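You operate a simulated robot arm through the tools that you are given. There is no shell and no other tool. Be economical: measure what you need, move in short steps, check, and stop when the job is done.

The job below is to be done with a simulated two-armed robot. You get a single attempt, and the scene is never put back.

JOB
Take the cap off the bottle marked "56" on the top of the herb bench and lay it down there.

Only the result counts: the job must be done as asked and must still hold three seconds after the hand-in. Knocking over, shifting, dropping, spilling or breaking anything else fails it. Lids that push on must go on centred and level and be pressed home; caps that screw on are set level and turned clockwise until they are tight.

ROBOT AND FRAMES
Two 7-joint arms with two-finger parallel grippers on one trunk, on a base that drives. Base frame: it is fixed to the floor where the robot stands at the start and does not move with it; the origin is under the middle of the robot, x ahead of it, y to its left, z up; the surface under the hand at the start is at about z = 840. Readings come in mm, rad, newtons and seconds.
The left shoulder is at the start at [50, 158, 1183], the right one opposite. With the tool pointing down near the work surface each hand reaches from about 180 to 660 mm from the robot's upright axis, wherever it stands, measured 20 degrees to its own side. Payload 3.91 kg a hand.
The TCP of each hand is the grasp point between the finger pads, 30 mm short of the fingertips. In the tool frame z runs along the fingers and y along their closing line. Largest opening 110 mm; finger width 20, thickness 10; the body of the gripper, 48 by 112 mm, starts 55 mm behind the TCP.
Orientation is that of the tool frame in the base frame, as a unit quaternion [x, y, z, w]. With the fingers straight down and closing along the base's y, the tool's x points along the base's -x, its y along +y and its z along -z.

CONTROLS
- The arms move only by the tool move_arm. It takes "left_increments", "right_increments" or both (then of equal length, played together; a hand with none holds still); each is one flat list of numbers, 7 for each row, row after row: the shift along the tool's x, y, z in mm, then the turn, a rotation vector about the tool's x, y, z in rad, then the closure, from 0 (fully open) to 1 (shut). In form: [x, y, z, rx, ry, rz, hand, x, y, z, rx, ry, rz, hand, ...]. A call has 1 to 20 rows; each row shifts and turns the commanded pose from where the row before left it, along the tool's axes as they then stand. Rows are played at 5 a second. More than 50 mm and 0.15 rad between two rows, or a gripper value outside its range, and nothing of the call is played. Where a pose cannot be reached the arm comes as near as it can. A force on the tool above 40 N (or 10 N above the force at the start of the call, whichever is more), or a blocked arm, ends the call early, and 0.2 s more pass. The fingers move at their own pace (about 153 mm/s each) and stop on an object; they squeeze with about 33 N. The grip force told is the motor's: it shows also when the fingers shut on nothing. Time passes only in rows, and 0.2 s behind the last, so rows that do not move let the fingers close. The reply holds the time, the measured pose of the TCP, the force on the tool along the base axes, the opening and the grip force, in the units named above and with some noise, with the torque about the TCP (base axes, N m) and any sound that the robot's microphone picked up.
- Cameras (640 x 400 px; columns grow to the right, rows downward): "scene" is now at [128, -4.6, 1325.7]; the picture's right is [-0.02, -1.00, 0.00], its down [-0.61, 0.01, -0.80] and it looks along [0.80, -0.02, -0.61] (base axes); focal length 252 px, centre (320, 200). "left" rides on the left gripper at [72, -17, -103] in its tool frame; the picture's right is [0.23, 0.97, 0.00], its down [-0.76, 0.18, -0.62] and it looks along [-0.61, 0.14, 0.78] (tool axes); focal length 222 px, centre (320, 200). "right" rides on the right gripper at [72, 17, -103] in its tool frame; the picture's right is [-0.23, 0.97, 0.00], its down [-0.76, -0.18, -0.62] and it looks along [-0.61, -0.14, 0.78] (tool axes); focal length 222 px, centre (320, 200). There is no depth. A picture from a camera that has moved, and an enlarged one, comes with that camera's place and axes in the base frame and with its lens. The place of the scene camera against the robot may be out by one fixed shift of up to 12 mm in any direction.
- camera(camera): a new picture of that camera. The clock stands still meanwhile.
- raise_lower(by): slides the trunk up (or, below 0, down) by that many mm; the arms and the scene camera ride with it, the base frame stays. It gives what a move gives, with no picture.
- base_move(legs): drives the robot by 1 to 6 legs, each [ahead, turn to the left] in mm and rad, along the robot's own axes; the way and the turn of a leg run together, so that a leg with both is an arc; at most 1500 mm and 3.142 rad a leg. The arms and the cameras ride along, it lands a little off, and it stops where it bumps. It gives what a move gives.
- head_to(pan, tilt): turns the head with the scene camera to pan (to the left, within 1.396 rad either way) and tilt (down, from -0.506 to 1.204), counted from straight ahead of the robot. It gives what a move gives.
- inspect(camera, box): a new picture of the part [left, top, right, bottom] of that camera's present view, enlarged. The clock stands still meanwhile.
- hand_in(): hands the job in; it is judged then, once.

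Work in short steps. Places have to be worked out from the pictures, the camera data and where the tool is seen: move nearer, look again, correct. Check each grasp and each placing, and mend what went wrong. You have 120 turns and 108 pictures in all, those below and enlarged ones among them. Open the grippers and draw the arms clear of the work before you hand the job in, unless the task says otherwise.

The tools are called after "Emit:" as a command line: name --argument value ..., lists and objects as JSON in quotes. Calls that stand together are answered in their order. move_arm: Moves the arms, as the interface text tells. Its arguments: {"type":"object","properties":{"left_increments":{"type":"array","items":{"type":"number"}},"right_increments":{"type":"array","items":{"type":"number"}}},"required":[]} The other tools are called the same way: raise_lower (by) slides the trunk up or down; base_move (legs) drives the base; head_to (pan, tilt) turns the head that bears the scene camera; camera (camera) takes a picture; inspect (camera, box) takes an enlarged picture of a part of a camera's view; hand_in () hands the job in.

At the start:

```text
time_s: 0.0
left_eef_pos: [429.8, 116.6, 1148.4]
left_ee_rot: [-0.001, 1.0, 0.0, 0.001]
left_ft_force: [0.3, -0.1, -0.4]
left_wrist_torque: [-0.03, 0.07, -0.01]
left_grip_width: 110.2
left_grasp_force: 0.1
right_eef_pos: [366.2, -169.5, 1131.9]
right_ee_rot: [0.0, 1.0, 0.0, 0.0]
right_ft_force: [0.3, 0.5, -0.1]
right_wrist_torque: [0.03, 0.02, 0.03]
right_grip_width: 109.9
right_grasp_force: 0.0
trunk travel left (down, up): [-425.0, 57.0]
robot x, y, heading: [4.2, -0.0, -0.001]
head pan, tilt: [-0.023, 0.651]
```

scene: 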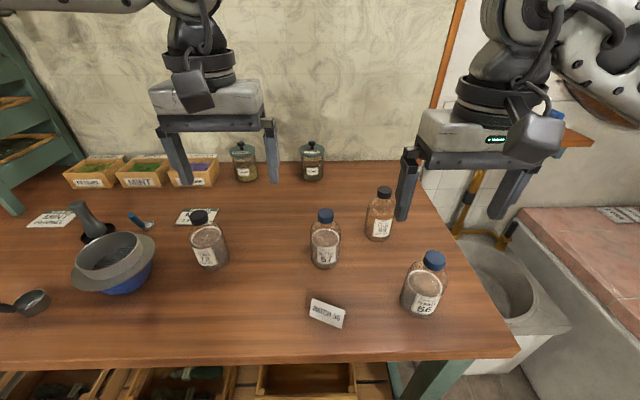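
right: 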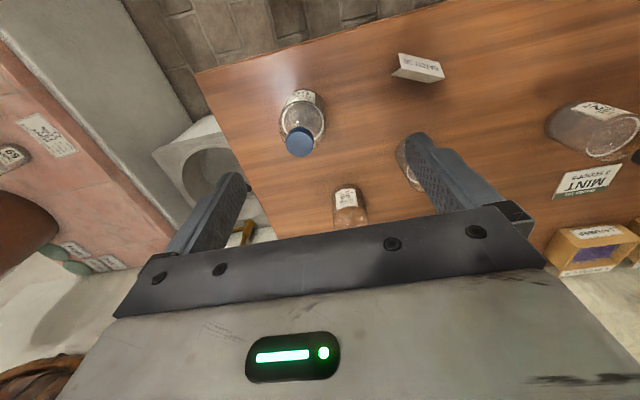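
left: 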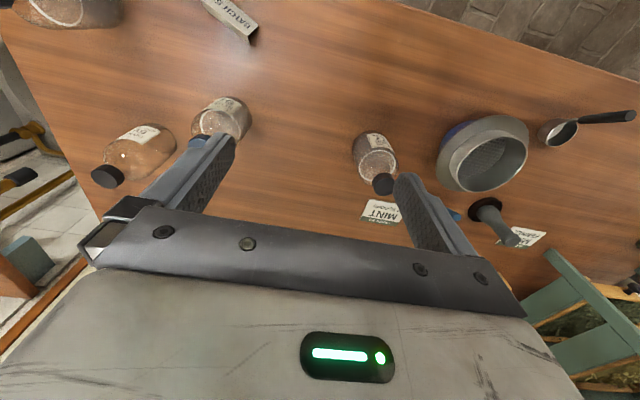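

The bottle at about (425,285) seems marked 56; I enlarge it and the others, and the batch card, to be sure.

Emit:
inspect --camera "scene" --box '[380, 240, 470, 330]'

Emit:
inspect --camera "scene" --box '[290, 170, 410, 330]'

Emit:
inspect --camera "scene" --box '[170, 200, 240, 280]'

```text
4.44 times, centred on (425, 285) of scene
camera zoom: at [128.0, -4.6, 1325.7], right [-0.02, -1.0, 0.0], down [-0.61, 0.01, -0.8], along [0.8, -0.02, -0.61], focal length 1119 px, centre (-147, -178)
```

zoom: 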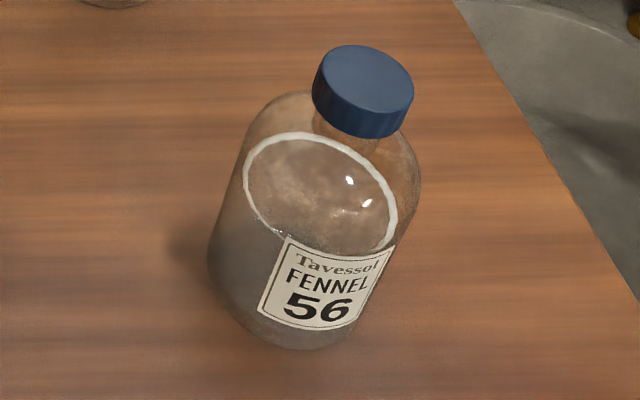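

```text
2.50 times, centred on (350, 250) of scene
camera zoom: at [128.0, -4.6, 1325.7], right [-0.02, -1.0, 0.0], down [-0.61, 0.01, -0.8], along [0.8, -0.02, -0.61], focal length 629 px, centre (245, 75)
```

zoom: 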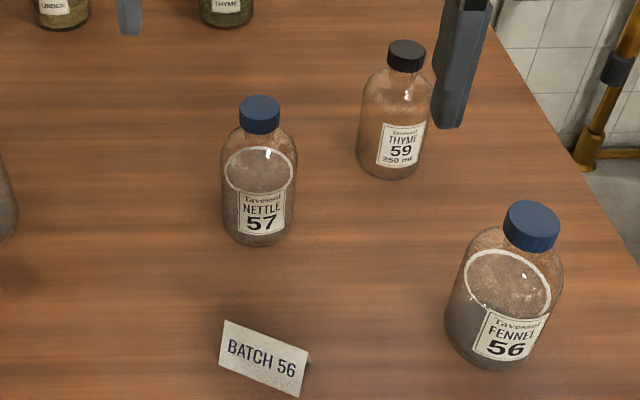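

```text
5.00 times, centred on (205, 240) of scene
camera zoom: at [128.0, -4.6, 1325.7], right [-0.02, -1.0, 0.0], down [-0.61, 0.01, -0.8], along [0.8, -0.02, -0.61], focal length 1259 px, centre (895, 0)
```

zoom: 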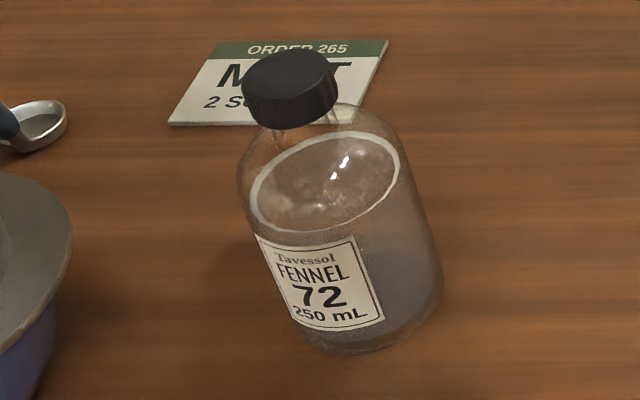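

The blue-capped bottle nearest right is 56. From both views, I judge its cap top to be at about (393, -199, 1000). I bring the right hand above it and look.

Emit:
move_arm --right_increments '[-9, -10, 10, 0, 0, 0, 0, -9, -10, 10, 0, 0, 0, 0, -9, -10, 10, 0, 0, 0, 0, 0, 0, 10, 0, 0, 0, 0, 0, 0, 0, 0, 0, 0, 0]'

Emit:
camera --camera "right"

Emit:
camera --camera "scene"

```text
time_s: 1.2
left_eef_pos: [430.5, 116.7, 1147.6]
left_ee_rot: [0.0, 1.0, 0.0, 0.001]
left_ft_force: [-0.2, 0.0, 0.3]
left_wrist_torque: [0.0, 0.03, 0.03]
left_grip_width: 110.0
left_grasp_force: 0.1
right_eef_pos: [394.6, -199.7, 1090.4]
right_ee_rot: [0.0, 1.0, 0.0, 0.0]
right_ft_force: [0.1, 0.8, -0.4]
right_wrist_torque: [-0.01, -0.01, -0.01]
right_grip_width: 109.9
right_grasp_force: 0.0
trunk travel left (down, up): [-425.0, 57.0]
robot x, y, heading: [2.1, -2.2, -0.0]
head pan, tilt: [-0.023, 0.651]
```

```text
101 pictures are left
camera right: at [322.0, -181.1, 1195.9], right [0.23, 0.97, 0.0], down [0.76, -0.18, 0.62], along [0.61, -0.14, -0.78], focal length 222 px, centre (320, 200)
```

right: 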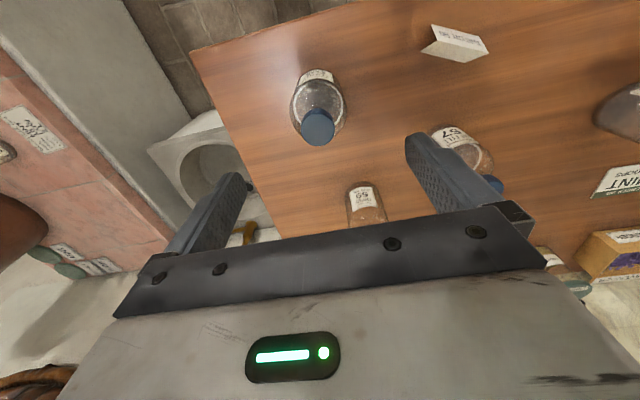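

```text
100 pictures are left
camera scene: at [128.0, -4.6, 1325.7], right [-0.02, -1.0, 0.0], down [-0.61, 0.01, -0.8], along [0.8, -0.02, -0.61], focal length 252 px, centre (320, 200)
```

scene: 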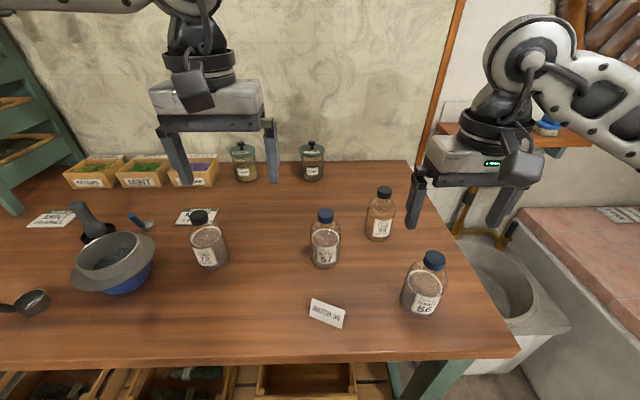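

The right camera puts the cap at about (394, -198, top ~997), while the scene camera is shifted by some mm. I lower to TCP z ≈ 1045 and look again.

Emit:
move_arm --right_increments '[0, 1, 15, 0, 0, 0, 0, 0, 0, 15, 0, 0, 0, 0, 0, 0, 15, 0, 0, 0, 0, 0, 0, 0, 0, 0, 0, 0]'

Emit:
camera --camera "right"

Emit:
inspect --camera "scene" --box '[370, 180, 530, 330]'

```text
time_s: 2.2
left_eef_pos: [429.2, 115.8, 1147.6]
left_ee_rot: [-0.001, 1.0, 0.0, 0.0]
left_ft_force: [-0.4, -0.4, 0.0]
left_wrist_torque: [0.0, 0.01, -0.03]
left_grip_width: 109.9
left_grasp_force: 0.0
right_eef_pos: [394.4, -197.3, 1045.8]
right_ee_rot: [0.0, 1.0, 0.0, 0.0]
right_ft_force: [1.0, 0.2, -1.0]
right_wrist_torque: [-0.02, 0.0, 0.01]
right_grip_width: 110.0
right_grasp_force: 0.1
trunk travel left (down, up): [-425.0, 57.0]
robot x, y, heading: [0.0, 2.3, 0.003]
head pan, tilt: [-0.023, 0.651]
```

```text
99 pictures are left
camera right: at [322.7, -180.0, 1151.1], right [0.23, 0.97, 0.0], down [0.76, -0.18, 0.62], along [0.61, -0.14, -0.78], focal length 222 px, centre (320, 200)
```

right: 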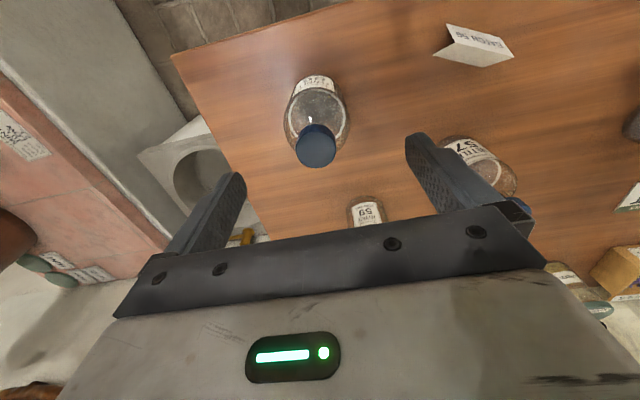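

```text
2.67 times, centred on (450, 255) of scene
camera zoom: at [128.0, -4.5, 1325.7], right [-0.02, -1.0, 0.0], down [-0.61, 0.01, -0.8], along [0.8, -0.02, -0.61], focal length 671 px, centre (-27, 53)
```

zoom: 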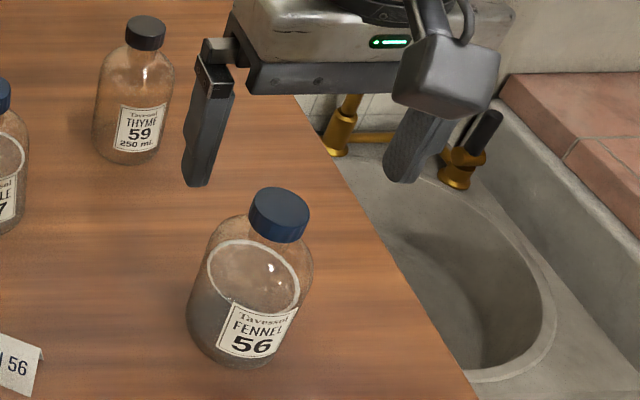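

Views agree to within some mm. I check the cap centre with an enlarged right-hand view.

Emit:
inspect --camera "right" --box '[220, 70, 440, 210]'

```text
2.86 times, centred on (330, 140) of right
camera zoom: at [322.7, -180.0, 1151.1], right [0.23, 0.97, 0.0], down [0.76, -0.18, 0.62], along [0.61, -0.14, -0.78], focal length 635 px, centre (291, 371)
```

zoom: 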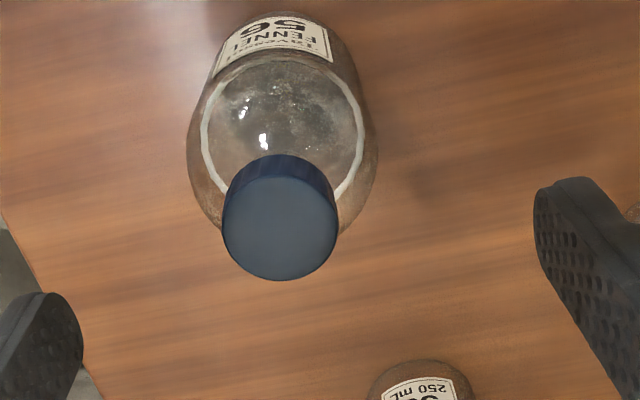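

The cap centre is at about (395, -199). I lower to TCP z ≈ 1008 with the fingers straddling the cap.

Emit:
move_arm --right_increments '[0, -2, 13, 0, 0, 0, 0, 0, 0, 12, 0, 0, 0, 0, 0, 0, 12, 0, 0, 0, 0, 0, 0, 0, 0, 0, 0, 0]'

Emit:
inspect --camera "scene" --box '[370, 200, 510, 330]'

Emit:
inspect --camera "right" --box '[220, 90, 440, 230]'

```text
time_s: 3.2
left_eef_pos: [429.7, 116.3, 1147.4]
left_ee_rot: [-0.001, 1.0, -0.001, 0.0]
left_ft_force: [-0.7, -1.1, 0.9]
left_wrist_torque: [-0.02, -0.01, 0.0]
left_grip_width: 110.2
left_grasp_force: 0.1
right_eef_pos: [393.9, -200.6, 1010.4]
right_ee_rot: [0.0, 1.0, 0.0, 0.0]
right_ft_force: [-0.8, -0.4, -0.1]
right_wrist_torque: [0.02, 0.01, 0.01]
right_grip_width: 110.0
right_grasp_force: 0.1
trunk travel left (down, up): [-425.0, 57.0]
robot x, y, heading: [1.1, 2.2, -0.0]
head pan, tilt: [-0.023, 0.651]
```

```text
3.08 times, centred on (440, 265) of scene
camera zoom: at [128.0, -4.5, 1325.7], right [-0.02, -1.0, 0.0], down [-0.61, 0.01, -0.8], along [0.8, -0.02, -0.61], focal length 774 px, centre (-49, 0)
```

zoom: 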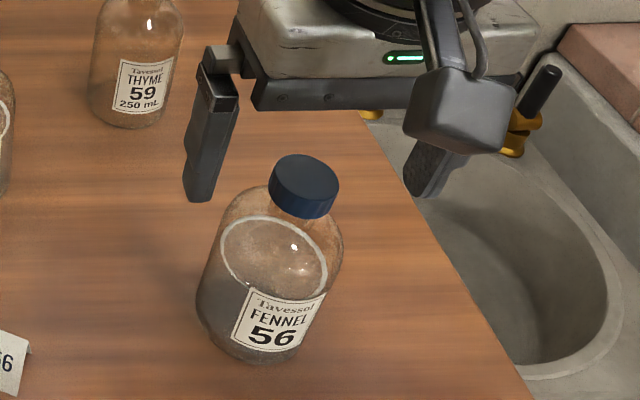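

```text
2.86 times, centred on (330, 160) of right
camera zoom: at [321.7, -182.3, 1114.3], right [0.23, 0.97, 0.0], down [0.76, -0.18, 0.62], along [0.61, -0.14, -0.78], focal length 635 px, centre (291, 314)
```

zoom: 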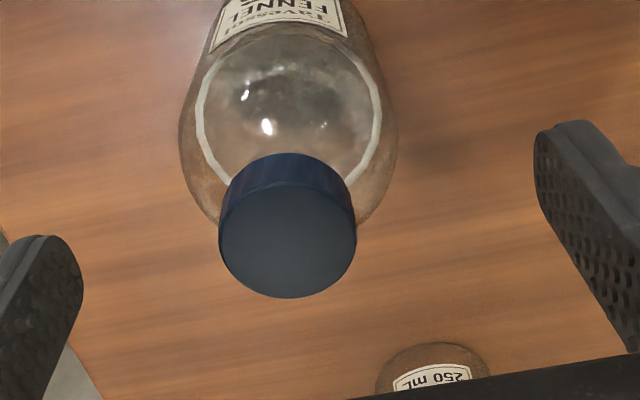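

Height and x of the cap are loosely known (top between 970 and 995). I pull the hand back 50 mm in x, fingers straddling, for a better baseline.

Emit:
move_arm --right_increments '[17, 0, 0, 0, 0, 0, 0, 17, 0, 0, 0, 0, 0, 0, 16, 0, 0, 0, 0, 0, 0, 0, 0, 0, 0, 0, 0, 0]'

Emit:
inspect --camera "right" --box '[220, 130, 440, 270]'

```text
time_s: 4.2
left_eef_pos: [429.5, 116.1, 1147.7]
left_ee_rot: [-0.001, 1.0, 0.0, 0.001]
left_ft_force: [-0.3, -0.4, 0.6]
left_wrist_torque: [-0.01, 0.0, 0.01]
left_grip_width: 110.0
left_grasp_force: 0.0
right_eef_pos: [341.8, -199.4, 1009.4]
right_ee_rot: [0.0, 1.0, 0.001, 0.001]
right_ft_force: [0.4, 0.5, 0.8]
right_wrist_torque: [-0.02, 0.0, 0.0]
right_grip_width: 109.9
right_grasp_force: 0.1
trunk travel left (down, up): [-425.0, 57.0]
robot x, y, heading: [0.2, 1.6, 0.001]
head pan, tilt: [-0.023, 0.651]
```

```text
2.86 times, centred on (330, 200) of right
camera zoom: at [271.0, -181.6, 1112.9], right [0.23, 0.97, 0.0], down [0.76, -0.18, 0.62], along [0.61, -0.14, -0.78], focal length 635 px, centre (291, 200)
```

zoom: 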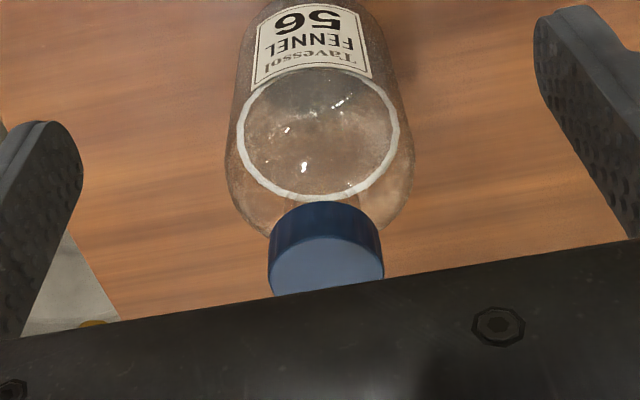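

Triangulated: the cap top is at (394, -200, 993), diameter ~31. I move back over it at TCP z ≈ 1006 and close gently.

Emit:
move_arm --right_increments '[-17, 0, 1, 0, 0, 0, 0, -17, 0, 1, 0, 0, 0, 0, -18, 0, 1, 0, 0, 0, 0, 0, 0, 0, 0, 0, 0, 0.5, 0, 0, 0, 0, 0, 0, 0.6]'

Emit:
inspect --camera "right" --box '[220, 90, 440, 230]'

Emit:
inspect --camera "scene" --box '[390, 210, 490, 320]'

```text
time_s: 5.4
left_eef_pos: [431.0, 116.5, 1148.7]
left_ee_rot: [0.0, 1.0, -0.001, 0.001]
left_ft_force: [0.1, 0.6, 1.1]
left_wrist_torque: [-0.02, 0.03, 0.0]
left_grip_width: 109.9
left_grasp_force: 0.2
right_eef_pos: [395.4, -200.4, 1006.0]
right_ee_rot: [0.001, 1.0, 0.001, 0.0]
right_ft_force: [-0.6, -0.3, 0.2]
right_wrist_torque: [-0.01, 0.0, 0.01]
right_grip_width: 44.0
right_grasp_force: 0.0
trunk travel left (down, up): [-425.0, 57.0]
robot x, y, heading: [0.5, 0.9, 0.001]
head pan, tilt: [-0.023, 0.651]
```

```text
2.86 times, centred on (330, 160) of right
camera zoom: at [324.3, -182.6, 1110.7], right [0.23, 0.97, 0.0], down [0.76, -0.18, 0.62], along [0.61, -0.14, -0.78], focal length 635 px, centre (291, 314)
```

zoom: 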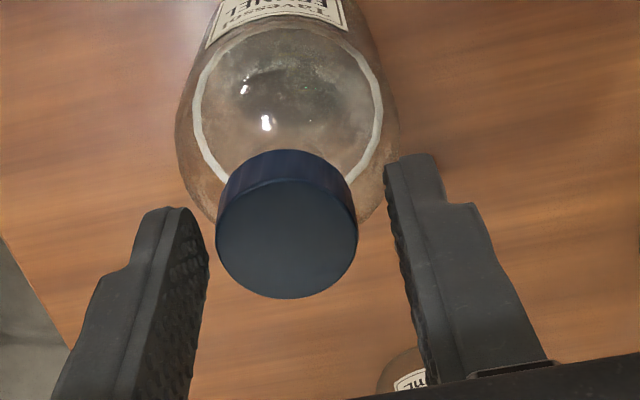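

```text
3.64 times, centred on (440, 265) of scene
camera zoom: at [128.1, -4.6, 1325.7], right [-0.02, -1.0, 0.0], down [-0.61, 0.01, -0.8], along [0.8, -0.02, -0.61], focal length 915 px, centre (-116, -36)
```

zoom: 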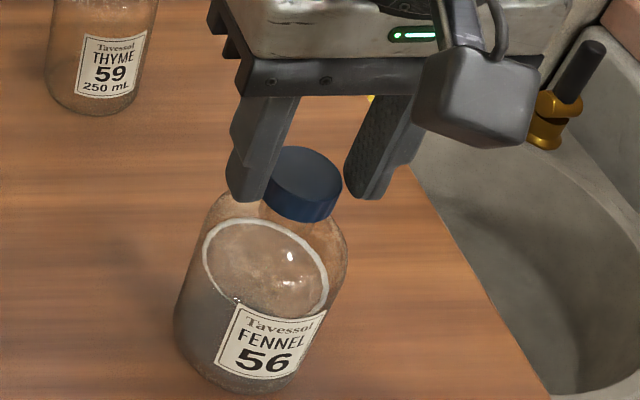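

The fingers straddle the cap evenly. I close on it and turn a little counter-clockwise as a test to see whether the bottle turns along.

Emit:
move_arm --right_increments '[0, 0, 0, 0, 0, 0, 0.75, 0, 0, 0, 0, 0, 0, 1, 0, 0, 0, 0, 0, 0, 1, 0, 0, 0, 0, 0, 0, 1]'

Emit:
inspect --camera "scene" --box '[390, 210, 490, 320]'

```text
time_s: 6.4
left_eef_pos: [430.0, 115.4, 1148.2]
left_ee_rot: [0.0, 1.0, -0.001, 0.001]
left_ft_force: [-0.2, 0.3, -0.2]
left_wrist_torque: [-0.01, -0.04, -0.02]
left_grip_width: 110.0
left_grasp_force: 0.0
right_eef_pos: [395.1, -200.2, 1005.7]
right_ee_rot: [0.001, 1.0, -0.001, 0.001]
right_ft_force: [0.6, -1.0, -0.5]
right_wrist_torque: [-0.01, -0.02, 0.0]
right_grip_width: 31.0
right_grasp_force: 33.2
trunk travel left (down, up): [-425.0, 57.0]
robot x, y, heading: [0.4, 1.9, 0.0]
head pan, tilt: [-0.023, 0.651]
```

```text
3.64 times, centred on (440, 265) of scene
camera zoom: at [128.0, -4.6, 1325.7], right [-0.02, -1.0, 0.0], down [-0.61, 0.01, -0.8], along [0.8, -0.02, -0.61], focal length 915 px, centre (-116, -36)
```

zoom: 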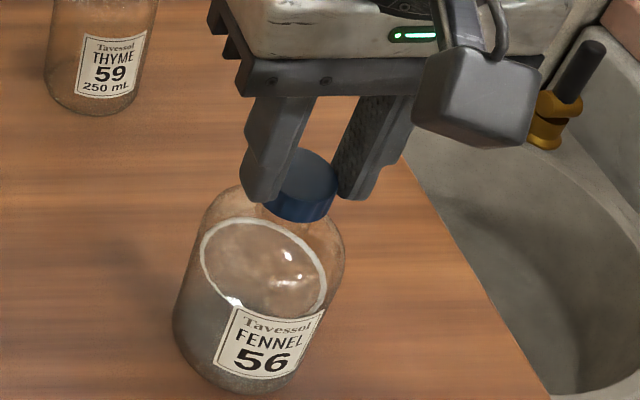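

Gripped at 31 mm with no side force. Now a test turn of 0.45 rad counter-clockwise.

Emit:
move_arm --right_increments '[0, 0, 0, 0, 0, -0.1, 1, 0, 0, 0, 0, 0, -0.1, 1, 0, 0, 0, 0, 0, -0.1, 1, 0, 0, 0, 0, 0, -0.15, 1]'

Emit:
inspect --camera "scene" --box '[390, 210, 490, 320]'

```text
time_s: 7.4
left_eef_pos: [430.0, 116.8, 1147.8]
left_ee_rot: [0.0, 1.0, 0.0, -0.001]
left_ft_force: [0.1, 0.4, 0.0]
left_wrist_torque: [-0.01, -0.03, 0.04]
left_grip_width: 110.0
left_grasp_force: 0.0
right_eef_pos: [394.9, -201.3, 1006.6]
right_ee_rot: [-0.225, 0.974, 0.001, 0.0]
right_ft_force: [1.9, 0.8, 1.0]
right_wrist_torque: [0.1, -0.24, -0.09]
right_grip_width: 31.2
right_grasp_force: 32.7
trunk travel left (down, up): [-425.0, 57.0]
robot x, y, heading: [-1.3, 4.7, 0.001]
head pan, tilt: [-0.023, 0.651]
```

```text
3.64 times, centred on (440, 265) of scene
camera zoom: at [128.2, -4.5, 1325.7], right [-0.02, -1.0, 0.0], down [-0.61, 0.01, -0.8], along [0.8, -0.02, -0.61], focal length 915 px, centre (-116, -36)
```

zoom: 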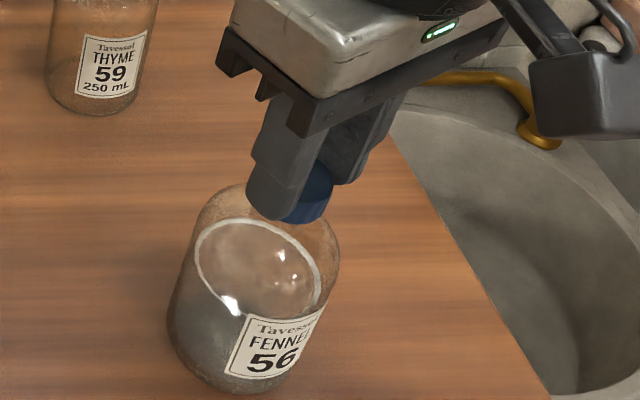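

The label turned along with the cap, so the left hand must hold the body. I release, raise the right hand clear and turn it back, while the left hand starts yawing 120° so that its camera ends on top when tilted toward the bottle.

Emit:
move_arm --right_increments '[0, 0, 0, 0, 0, 0, 0.5, 0, 0, 0, 0, 0, 0, 0.3, 0, 0, -20, 0, 0, 0, 0.3, 0, 0, -20, 0, 0, 0, 0.3, 0, 0, -20, 0, 0, 0, 0.3, 0, 0, -20, 0, 0, 0.15, 0, 0, 0, -20, 0, 0, 0.15, 0, 0, 0, -20, 0, 0, 0.15, 0, 0, 0, -20, 0, 0, 0, 0]'

Emit:
move_arm --left_increments '[0, 0, 0, 0, 0, -0.15, 0, 0, 0, 0, 0, 0, -0.15, 0, 0, 0, 0, 0, 0, -0.15, 0, 0, 0, 0, 0, 0, -0.15, 0, 0, 0, 0, 0, 0, -0.15, 0, 0, 0, 0, 0, 0, -0.15, 0, 0, 0, 0, 0, 0, -0.15, 0, 0, 0, 0, 0, 0, -0.15, 0, 0, 0, 0, 0, 0, -0.15, 0, 0, 0, 0, 0, 0, -0.15, 0, 0, 0, 0, 0, 0, -0.15, 0, 0, 0, 0, 0, 0, -0.15, 0, 0, 0, 0, 0, 0, -0.15, 0, 0, 0, 0, 0, 0, -0.144, 0]'

Emit:
camera --camera "scene"

Emit:
camera --camera "right"

```text
time_s: 9.4
left_eef_pos: [430.0, 115.5, 1147.9]
left_ee_rot: [-0.001, 1.0, 0.001, 0.0]
left_ft_force: [0.2, -0.3, 0.6]
left_wrist_torque: [0.02, 0.03, 0.02]
left_grip_width: 109.9
left_grasp_force: 0.1
right_eef_pos: [394.0, -201.8, 1146.4]
right_ee_rot: [0.001, 1.0, 0.0, 0.0]
right_ft_force: [-0.2, -0.3, 0.6]
right_wrist_torque: [0.01, 0.01, -0.06]
right_grip_width: 110.3
right_grasp_force: 0.2
trunk travel left (down, up): [-425.0, 57.0]
robot x, y, heading: [1.4, -1.3, -0.0]
head pan, tilt: [-0.023, 0.651]
```

```text
time_s: 12.4
left_eef_pos: [429.4, 116.9, 1148.4]
left_ee_rot: [0.867, -0.498, 0.001, 0.0]
left_ft_force: [0.2, 0.2, 0.1]
left_wrist_torque: [-0.01, -0.02, -0.01]
left_grip_width: 109.9
left_grasp_force: 0.0
right_eef_pos: [394.5, -201.9, 1145.4]
right_ee_rot: [0.0, 1.0, 0.0, 0.0]
right_ft_force: [-0.4, -0.5, -0.4]
right_wrist_torque: [0.02, 0.01, -0.03]
right_grip_width: 110.0
right_grasp_force: 0.2
trunk travel left (down, up): [-425.0, 57.0]
robot x, y, heading: [1.3, 4.2, 0.002]
head pan, tilt: [-0.023, 0.651]
```

```text
89 pictures are left
camera scene: at [128.0, -4.6, 1325.7], right [-0.02, -1.0, 0.0], down [-0.61, 0.01, -0.8], along [0.8, -0.02, -0.61], focal length 252 px, centre (320, 200)
```

scene: 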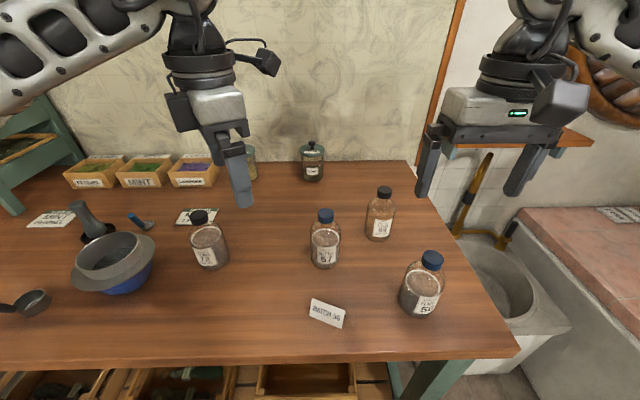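

```text
88 pictures are left
camera right: at [323.2, -183.9, 1250.9], right [0.23, 0.97, 0.0], down [0.76, -0.18, 0.62], along [0.61, -0.14, -0.78], focal length 222 px, centre (320, 200)
```

right: 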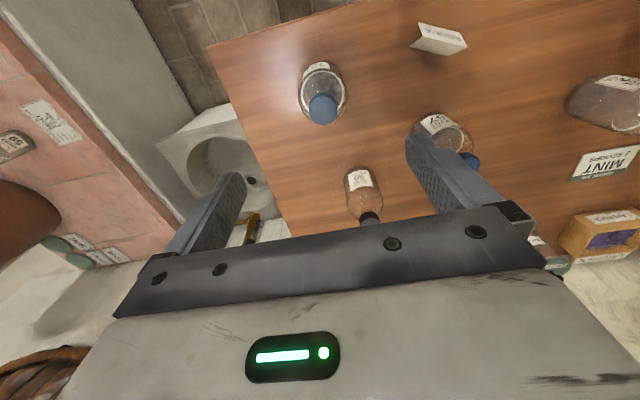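

Left yaw reached. Now I tilt the left hand by 65° in place so the fingers point toward the bottle, slightly down.

Emit:
move_arm --left_increments '[0, 0, 0, 0, 0.142, 0, 0, 0, 0, 0, 0, 0.142, 0, 0, 0, 0, 0, 0, 0.142, 0, 0, 0, 0, 0, 0, 0.142, 0, 0, 0, 0, 0, 0, 0.142, 0, 0, 0, 0, 0, 0, 0.142, 0, 0, 0, 0, 0, 0, 0.142, 0, 0, 0, 0, 0, 0, 0.142, 0, 0, 0, 0, 0, 0, 0, 0, 0]'

Emit:
camera --camera "scene"

Emit:
camera --camera "left"

```text
time_s: 14.4
left_eef_pos: [430.5, 117.3, 1148.6]
left_ee_rot: [0.73, -0.421, 0.467, 0.268]
left_ft_force: [0.9, -0.9, 0.7]
left_wrist_torque: [0.0, -0.03, 0.0]
left_grip_width: 110.1
left_grasp_force: 0.0
right_eef_pos: [395.0, -201.6, 1147.1]
right_ee_rot: [0.0, 1.0, 0.0, 0.0]
right_ft_force: [-0.2, -0.3, -0.6]
right_wrist_torque: [0.0, 0.02, -0.01]
right_grip_width: 109.9
right_grasp_force: 0.1
trunk travel left (down, up): [-425.0, 57.0]
robot x, y, heading: [-0.4, -0.3, 0.001]
head pan, tilt: [-0.023, 0.651]
```

```text
87 pictures are left
camera scene: at [128.1, -4.7, 1325.7], right [-0.02, -1.0, 0.0], down [-0.61, 0.01, -0.8], along [0.8, -0.02, -0.61], focal length 252 px, centre (320, 200)
```

scene: 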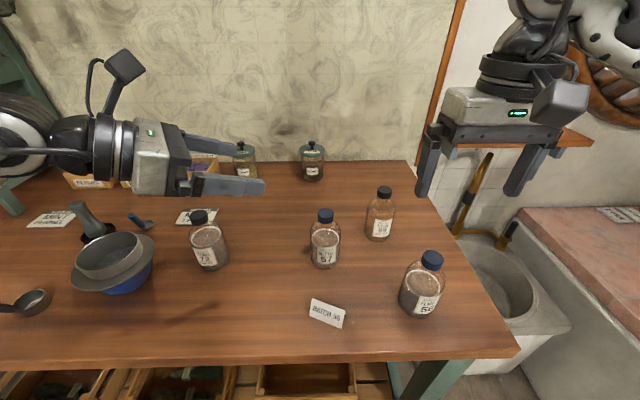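

```text
86 pictures are left
camera left: at [412.2, 179.4, 1257.3], right [-0.8, -0.57, 0.2], down [-0.6, 0.68, -0.43], along [0.11, -0.47, -0.88], focal length 222 px, centre (320, 200)
```

left: 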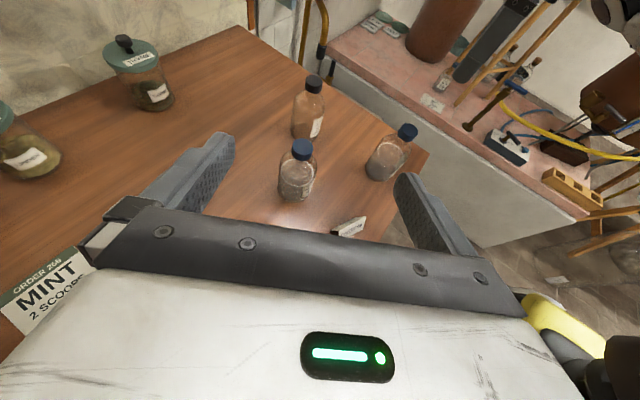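

The left hand is tilted well. I bring it to a stand-off 142 mm short of the bottle along the tool axis, above the card: TCP ≈ (331, -88, 945).

Emit:
move_arm --left_increments '[-13, 18.8, 20.2, 0, 0, 0, 0, -13, 18.8, 20.2, 0, 0, 0, 0, -13, 18.8, 20.2, 0, 0, 0, 0, -13, 18.8, 20.2, 0, 0, 0, 0, -13, 18.8, 20.2, 0, 0, 0, 0, -13, 18.8, 20.2, 0, 0, 0, 0, -13, 18.8, 20.2, 0, 0, 0, 0, -13, 18.8, 20.2, 0, 0, 0, 0, -13, 18.8, 20.2, 0, 0, 0, 0, -13, 18.8, 20.2, 0, 0, 0, 0, 0, 0, 0, 0, 0, 0, 0]'

Emit:
camera --camera "scene"

Emit:
camera --camera "left"

Emit:
camera --camera "right"

```text
time_s: 16.8
left_eef_pos: [330.0, -89.8, 946.1]
left_ee_rot: [0.729, -0.422, 0.467, 0.269]
left_ft_force: [0.0, 0.5, -0.3]
left_wrist_torque: [0.0, -0.01, -0.02]
left_grip_width: 110.1
left_grasp_force: 0.1
right_eef_pos: [394.8, -201.5, 1147.5]
right_ee_rot: [0.001, 1.0, 0.0, -0.001]
right_ft_force: [-1.0, 0.5, 0.0]
right_wrist_torque: [0.0, -0.02, 0.01]
right_grip_width: 110.2
right_grasp_force: 0.0
trunk travel left (down, up): [-425.0, 57.0]
robot x, y, heading: [-4.8, -1.6, -0.004]
head pan, tilt: [-0.023, 0.651]
```

```text
85 pictures are left
camera scene: at [128.1, -4.5, 1325.7], right [-0.02, -1.0, 0.0], down [-0.61, 0.01, -0.8], along [0.8, -0.02, -0.61], focal length 252 px, centre (320, 200)
```

scene: 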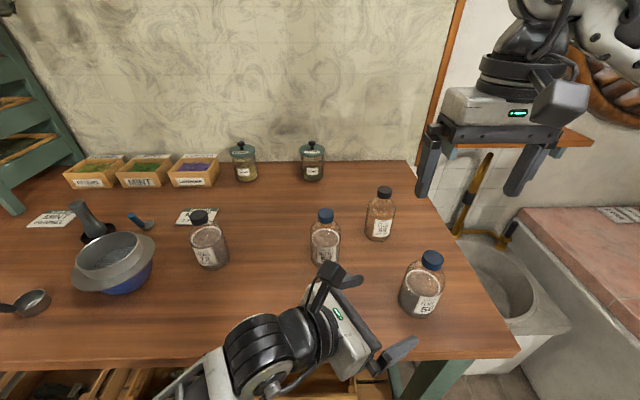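

```text
84 pictures are left
camera left: at [312.3, -26.5, 1054.0], right [-0.8, -0.57, 0.2], down [-0.6, 0.68, -0.43], along [0.11, -0.46, -0.88], focal length 222 px, centre (320, 200)
```

left: 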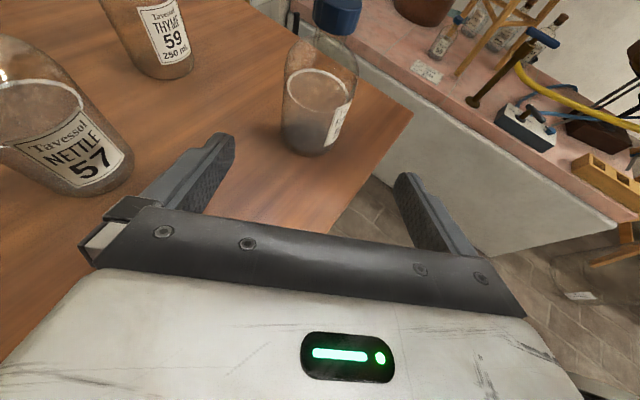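

```text
83 pictures are left
camera right: at [323.3, -183.8, 1250.9], right [0.23, 0.97, 0.0], down [0.76, -0.18, 0.62], along [0.61, -0.14, -0.78], focal length 222 px, centre (320, 200)
```

right: 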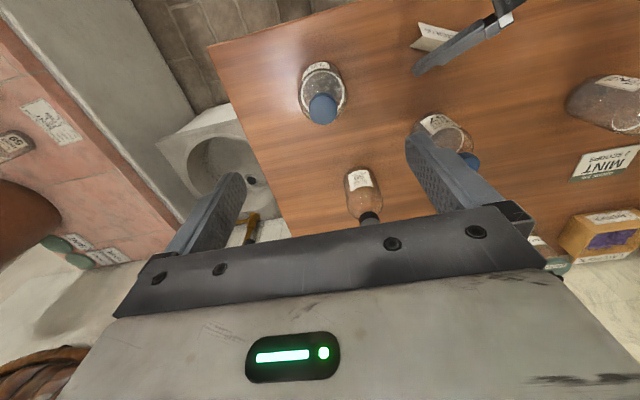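

The left camera shows the bottle body exactly on the predicted line. I advance 80 mm along the tool axis and look again.

Emit:
move_arm --left_increments '[0, 0, 16, 0, 0, 0, 0, 0, 0, 16, 0, 0, 0, 0, 0, 0, 16, 0, 0, 0, 0, 0, 0, 16, 0, 0, 0, 0, 0, 0, 16, 0, 0, 0, 0, 0, 0, 0, 0, 0, 0, 0]'

Emit:
camera --camera "scene"

Emit:
camera --camera "left"

```text
time_s: 18.2
left_eef_pos: [367.8, -153.0, 910.8]
left_ee_rot: [0.729, -0.421, 0.467, 0.269]
left_ft_force: [0.3, 0.5, 0.1]
left_wrist_torque: [-0.02, 0.01, -0.01]
left_grip_width: 110.0
left_grasp_force: 0.1
right_eef_pos: [395.4, -201.5, 1146.3]
right_ee_rot: [0.0, 1.0, -0.001, 0.0]
right_ft_force: [0.1, -1.0, -0.6]
right_wrist_torque: [0.01, 0.0, -0.02]
right_grip_width: 109.8
right_grasp_force: 0.1
trunk travel left (down, up): [-425.0, 57.0]
robot x, y, heading: [-0.8, -0.4, 0.007]
head pan, tilt: [-0.023, 0.651]
```

```text
82 pictures are left
camera scene: at [128.0, -4.5, 1325.7], right [-0.02, -1.0, 0.0], down [-0.61, 0.01, -0.8], along [0.8, -0.02, -0.61], focal length 252 px, centre (320, 200)
```

scene: 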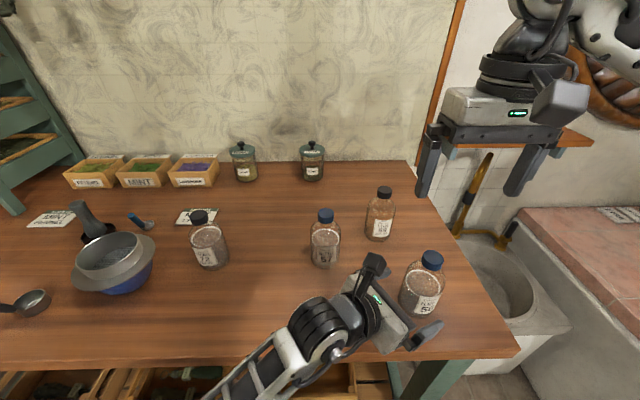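

```text
81 pictures are left
camera left: at [351.2, -89.9, 1020.5], right [-0.8, -0.57, 0.21], down [-0.6, 0.68, -0.43], along [0.11, -0.46, -0.88], focal length 222 px, centre (320, 200)
```

left: 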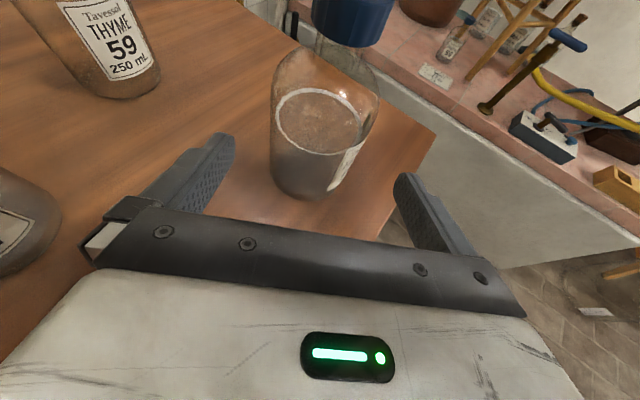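

Bottle centred between the fingers. I advance the last 47 mm, then close slowly.

Emit:
move_arm --left_increments '[0, 0, 12, 0, 0, 0, 0, 0, 0, 12, 0, 0, 0, 0, 0, 0, 12, 0, 0, 0, 0, 0, 0, 11, 0, 0, 0, 0, 0, 0, 0, 0, 0, 0, 0.2]'

Emit:
camera --camera "left"

Emit:
camera --camera "right"

```text
time_s: 19.4
left_eef_pos: [389.1, -190.3, 892.1]
left_ee_rot: [0.73, -0.421, 0.467, 0.268]
left_ft_force: [0.6, 0.1, -0.5]
left_wrist_torque: [0.01, 0.01, 0.01]
left_grip_width: 87.9
left_grasp_force: 0.1
right_eef_pos: [396.0, -201.5, 1146.8]
right_ee_rot: [-0.001, 1.0, 0.0, 0.0]
right_ft_force: [-0.3, 0.1, 0.2]
right_wrist_torque: [0.01, -0.01, 0.01]
right_grip_width: 109.9
right_grasp_force: 0.0
trunk travel left (down, up): [-425.0, 57.0]
robot x, y, heading: [-2.3, 2.0, 0.003]
head pan, tilt: [-0.023, 0.651]
```

```text
80 pictures are left
camera left: at [372.0, -126.8, 1000.5], right [-0.8, -0.57, 0.21], down [-0.6, 0.68, -0.43], along [0.11, -0.46, -0.88], focal length 222 px, centre (320, 200)
```

left: 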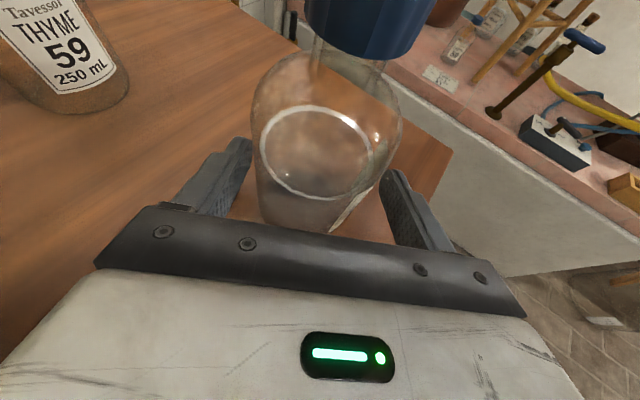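

```text
79 pictures are left
camera right: at [323.2, -183.9, 1251.0], right [0.23, 0.97, 0.0], down [0.76, -0.18, 0.62], along [0.61, -0.14, -0.78], focal length 222 px, centre (320, 200)
```

right: 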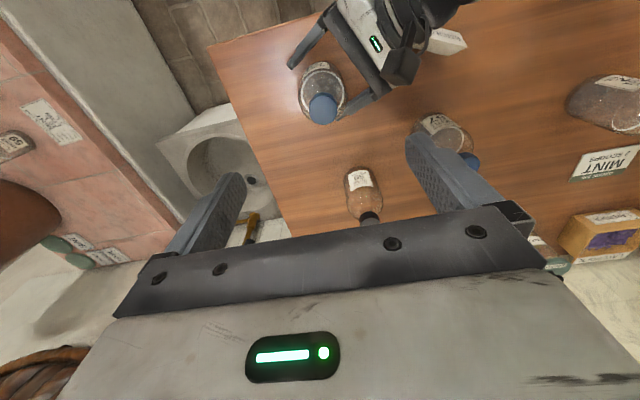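

The bottle stands between the left fingers, and the card is untouched. I close the left hand in small steps.

Emit:
move_arm --left_increments '[0, 0, 0, 0, 0, 0, 0.26, 0, 0, 0, 0, 0, 0, 0.3, 0, 0, 0, 0, 0, 0, 0.33, 0, 0, 0, 0, 0, 0, 0.36, 0, 0, 0, 0, 0, 0, 0.4, 0, 0, 0, 0, 0, 0, 0.5, 0, 0, 0, 0, 0, 0, 1, 0, 0, 0, 0, 0, 0, 1]'

Emit:
camera --camera "right"

Emit:
camera --camera "left"

```text
time_s: 21.2
left_eef_pos: [388.6, -189.8, 892.6]
left_ee_rot: [0.73, -0.42, 0.467, 0.268]
left_ft_force: [1.1, 1.2, -0.4]
left_wrist_torque: [-0.03, 0.04, -0.02]
left_grip_width: 66.8
left_grasp_force: 33.0
right_eef_pos: [394.3, -201.1, 1146.2]
right_ee_rot: [0.0, 1.0, 0.0, 0.0]
right_ft_force: [-0.6, 0.2, 0.2]
right_wrist_torque: [-0.01, -0.02, 0.02]
right_grip_width: 110.0
right_grasp_force: 0.0
trunk travel left (down, up): [-425.0, 57.0]
robot x, y, heading: [2.3, 1.5, 0.001]
head pan, tilt: [-0.023, 0.651]
```

```text
78 pictures are left
camera right: at [323.3, -183.9, 1250.9], right [0.23, 0.97, 0.0], down [0.76, -0.18, 0.62], along [0.61, -0.14, -0.78], focal length 222 px, centre (320, 200)
```

right: 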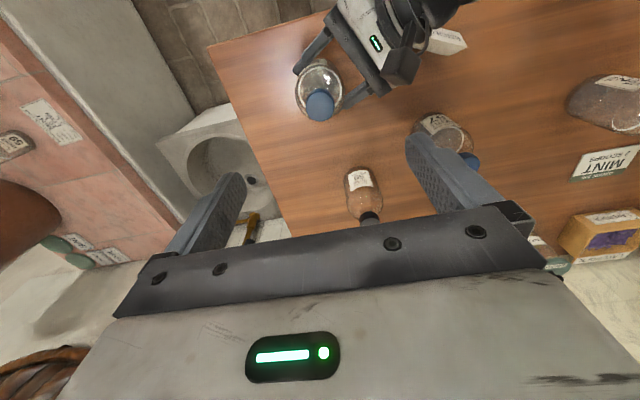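

```text
77 pictures are left
camera left: at [371.9, -126.7, 1000.5], right [-0.8, -0.57, 0.21], down [-0.6, 0.68, -0.43], along [0.11, -0.46, -0.88], focal length 222 px, centre (320, 200)
```

left: 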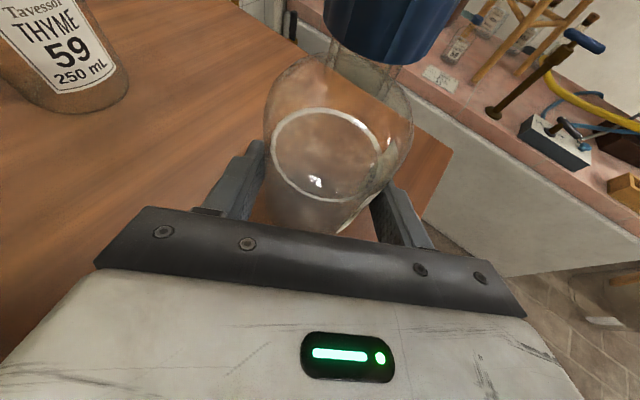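

The body is held (66.8 mm, 33 N). The cap moved about 3–4 mm to roughly (391, -203). I lower the right hand to z ≈ 1040 and measure.

Emit:
move_arm --right_increments '[1, 0, 25, 0, 0, 0, 0, 1, -1, 25, 0, 0, 0, 0.2, 1, 0, 25, 0, 0, 0, 0.4, 0, -1, 25, 0, 0, 0, 0.4, 0, 0, 0, 0, 0, 0, 0.4]'

Emit:
inspect --camera "right" --box '[220, 80, 440, 220]'

Emit:
inspect --camera "scene" --box '[370, 200, 510, 330]'

```text
time_s: 22.4
left_eef_pos: [389.0, -190.0, 891.4]
left_ee_rot: [0.73, -0.422, 0.466, 0.269]
left_ft_force: [0.3, 0.7, 0.2]
left_wrist_torque: [-0.03, 0.12, 0.0]
left_grip_width: 67.0
left_grasp_force: 33.4
right_eef_pos: [392.0, -203.9, 1046.2]
right_ee_rot: [0.0, 1.0, -0.001, 0.0]
right_ft_force: [0.3, -0.7, 0.0]
right_wrist_torque: [0.0, -0.04, -0.01]
right_grip_width: 66.0
right_grasp_force: 0.1
trunk travel left (down, up): [-425.0, 57.0]
robot x, y, heading: [-0.9, 1.5, -0.003]
head pan, tilt: [-0.023, 0.651]
```

```text
2.86 times, centred on (330, 150) of right
camera zoom: at [320.5, -185.1, 1150.6], right [0.23, 0.97, 0.0], down [0.76, -0.18, 0.62], along [0.61, -0.14, -0.78], focal length 635 px, centre (291, 343)
```

zoom: 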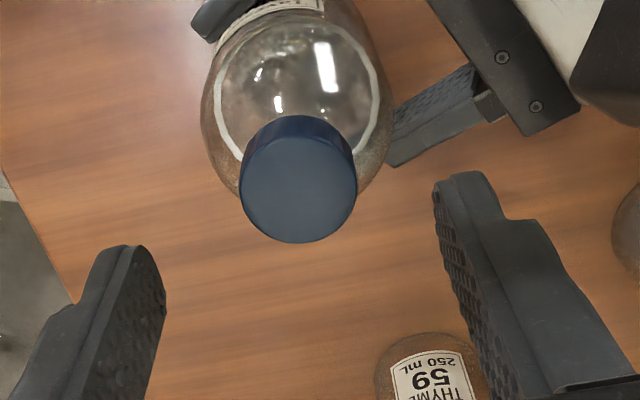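

```text
3.08 times, centred on (440, 265) of scene
camera zoom: at [128.0, -4.6, 1325.7], right [-0.02, -1.0, 0.0], down [-0.61, 0.01, -0.8], along [0.8, -0.02, -0.61], focal length 774 px, centre (-49, 0)
```

zoom: 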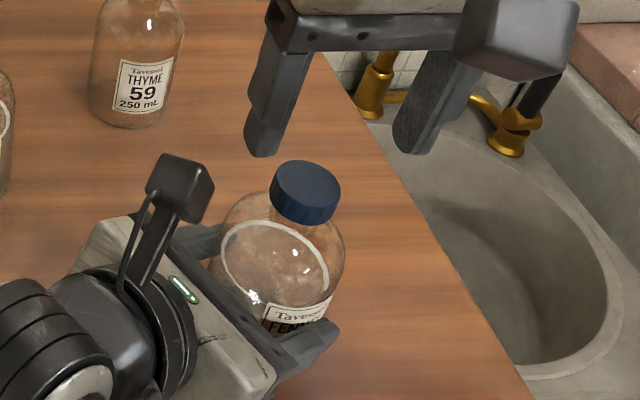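

The cap is at about (392, -200). I shift +4 mm in y, pre-turn the hand 0.75 rad clockwise and descend to z ≈ 1006.

Emit:
move_arm --right_increments '[0, 4, 0, 0, 0, 0, 0.4, 0, 0, 0, 0, 0, 0.15, 0.4, 0, 0, 0, 0, 0, 0.15, 0.4, 0, 0, 0, 0, 0, 0.15, 0.4, 0, 0, 0, 0, 0, 0.15, 0.4, 0, 0, 0, 0, 0, 0.15, 0.4, 0, 0, 10, 0, 0, 0, 0.4, 0, 0, 10, 0, 0, 0, 0.4, 0, 0, 10, 0, 0, 0, 0.4, 0, 0, 10, 0, 0, 0, 0.4, 0, 0, 0, 0, 0, 0, 0.4]'

Emit:
inspect --camera "right" --box '[220, 90, 440, 230]'

Emit:
inspect --camera "scene" --box '[370, 200, 510, 330]'

```text
time_s: 24.8
left_eef_pos: [390.1, -189.9, 892.1]
left_ee_rot: [0.729, -0.421, 0.467, 0.269]
left_ft_force: [-0.8, -0.4, -0.6]
left_wrist_torque: [-0.02, 0.13, -0.04]
left_grip_width: 67.0
left_grasp_force: 33.3
right_eef_pos: [391.9, -198.7, 1006.7]
right_ee_rot: [0.366, 0.931, 0.001, 0.0]
right_ft_force: [-0.6, -0.4, -0.3]
right_wrist_torque: [0.01, 0.04, 0.0]
right_grip_width: 66.1
right_grasp_force: 0.1
trunk travel left (down, up): [-425.0, 57.0]
robot x, y, heading: [-4.3, -1.9, 0.005]
head pan, tilt: [-0.023, 0.651]
```

```text
2.86 times, centred on (330, 160) of right
camera zoom: at [351.4, -135.6, 1111.6], right [0.83, 0.56, 0.0], down [0.44, -0.65, 0.62], along [0.35, -0.52, -0.78], focal length 635 px, centre (291, 314)
```

zoom: 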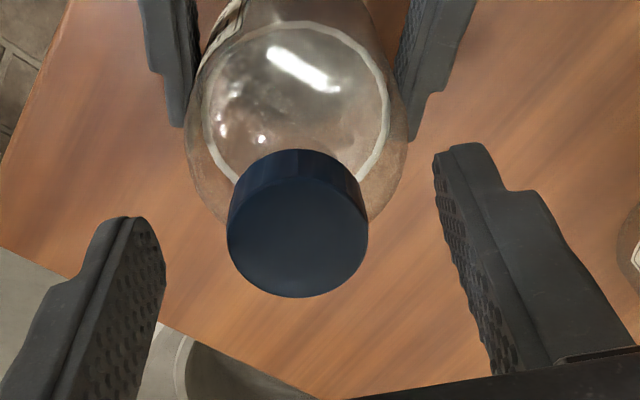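

```text
3.08 times, centred on (440, 265) of scene
camera zoom: at [127.9, -4.6, 1325.7], right [-0.02, -1.0, 0.0], down [-0.61, 0.01, -0.8], along [0.8, -0.02, -0.61], focal length 774 px, centre (-49, 0)
```

zoom: 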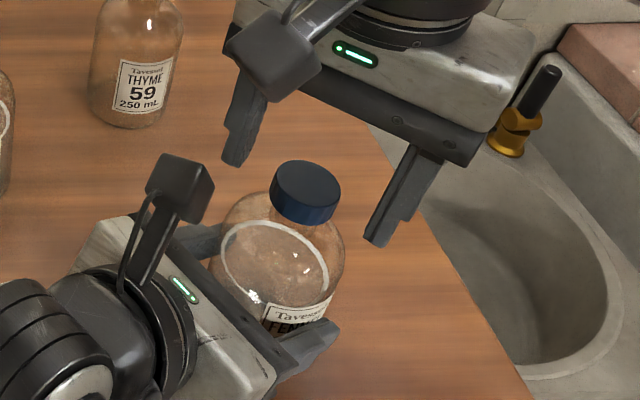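

Cap sits ~2 mm toward the right finger in this view; I shift +2 in tool y and close on it.

Emit:
move_arm --right_increments '[0, 2, 0, 0, 0, 0, 0.5, 0, 0, 0, 0, 0, 0, 0.6, 0, 0, 0, 0, 0, 0, 0.7, 0, 0, 0, 0, 0, 0, 1, 0, 0, 0, 0, 0, 0, 1]'

```text
time_s: 26.0
left_eef_pos: [390.3, -189.6, 892.2]
left_ee_rot: [0.73, -0.421, 0.467, 0.269]
left_ft_force: [2.8, 4.6, 0.6]
left_wrist_torque: [-0.42, 0.42, 0.1]
left_grip_width: 67.2
left_grasp_force: 32.9
right_eef_pos: [393.4, -196.4, 1005.2]
right_ee_rot: [0.367, 0.93, 0.0, -0.001]
right_ft_force: [-2.3, -4.2, 0.3]
right_wrist_torque: [-0.13, 0.07, -0.06]
right_grip_width: 29.6
right_grasp_force: 33.5
trunk travel left (down, up): [-425.0, 57.0]
robot x, y, heading: [0.6, 0.8, 0.003]
head pan, tilt: [-0.023, 0.651]
```

Small side force (5 N) shows I overcorrected by a mm or two; I shift back and turn 0.3 rad as a test.

Emit:
move_arm --right_increments '[0, -1.5, 0, 0, 0, 0, 1, 0, 0, 0, 0, 0, -0.1, 1, 0, 0, 0, 0, 0, -0.1, 1, 0, 0, 0, 0, 0, -0.1, 1, 0, 0, 0, 0, 0, 0, 1]'

Emit:
inspect --camera "scene" --box '[370, 200, 510, 330]'

```text
time_s: 27.2
left_eef_pos: [390.1, -189.3, 892.2]
left_ee_rot: [0.73, -0.421, 0.466, 0.269]
left_ft_force: [5.4, 8.0, 0.7]
left_wrist_torque: [-0.8, 0.56, 0.15]
left_grip_width: 67.0
left_grasp_force: 32.9
right_eef_pos: [391.6, -199.2, 1006.7]
right_ee_rot: [0.222, 0.975, -0.001, 0.0]
right_ft_force: [-6.6, -9.7, 0.6]
right_wrist_torque: [-0.24, 0.16, -0.07]
right_grip_width: 30.7
right_grasp_force: 33.2
trunk travel left (down, up): [-425.0, 57.0]
robot x, y, heading: [5.5, 0.7, -0.001]
head pan, tilt: [-0.023, 0.651]
```

```text
3.08 times, centred on (440, 265) of scene
camera zoom: at [127.8, -4.7, 1325.8], right [-0.02, -1.0, 0.0], down [-0.61, 0.01, -0.8], along [0.8, -0.02, -0.61], focal length 774 px, centre (-49, 0)
```

zoom: 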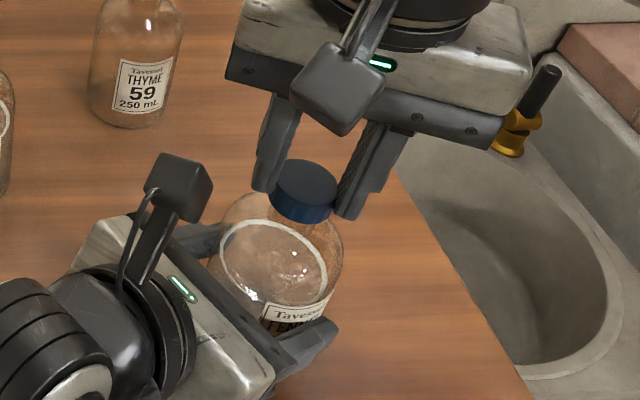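

The side force grew after shifting back, so the sign is the other way; I shift +2.5 mm in tool y.

Emit:
move_arm --right_increments '[0, 2.5, 0, 0, 0, 0, 1, 0, 0, 0, 0, 0, 0, 1]'

```text
time_s: 27.8
left_eef_pos: [390.1, -188.9, 892.0]
left_ee_rot: [0.73, -0.42, 0.468, 0.267]
left_ft_force: [8.2, 16.0, 1.7]
left_wrist_torque: [-1.04, 0.62, 0.26]
left_grip_width: 67.4
left_grasp_force: 33.7
right_eef_pos: [393.0, -197.3, 1006.0]
right_ee_rot: [0.223, 0.975, -0.002, -0.001]
right_ft_force: [-7.9, -14.8, 0.3]
right_wrist_torque: [-0.63, 0.35, -0.1]
right_grip_width: 30.9
right_grasp_force: 33.1
trunk travel left (down, up): [-425.0, 57.0]
robot x, y, heading: [-1.0, -0.7, 0.002]
head pan, tilt: [-0.023, 0.651]
```

Confirmed: the force eases toward -y. I shift -5 mm in tool y and read.

Emit:
move_arm --right_increments '[0, -2.5, 0, 0, 0, 0, 1, 0, -2.5, 0, 0, 0, 0, 1, 0, 0, 0, 0, 0, 0, 1]'

```text
time_s: 28.6
left_eef_pos: [389.1, -190.4, 891.2]
left_ee_rot: [0.73, -0.421, 0.467, 0.269]
left_ft_force: [5.3, 1.1, -0.2]
left_wrist_torque: [0.21, 0.2, 0.04]
left_grip_width: 67.2
left_grasp_force: 32.8
right_eef_pos: [391.0, -200.1, 1006.9]
right_ee_rot: [0.222, 0.975, 0.002, 0.0]
right_ft_force: [-4.3, 0.6, 0.6]
right_wrist_torque: [-0.03, 0.17, -0.02]
right_grip_width: 30.9
right_grasp_force: 32.7
trunk travel left (down, up): [-425.0, 57.0]
robot x, y, heading: [0.4, -1.3, 0.004]
head pan, tilt: [-0.023, 0.651]
```

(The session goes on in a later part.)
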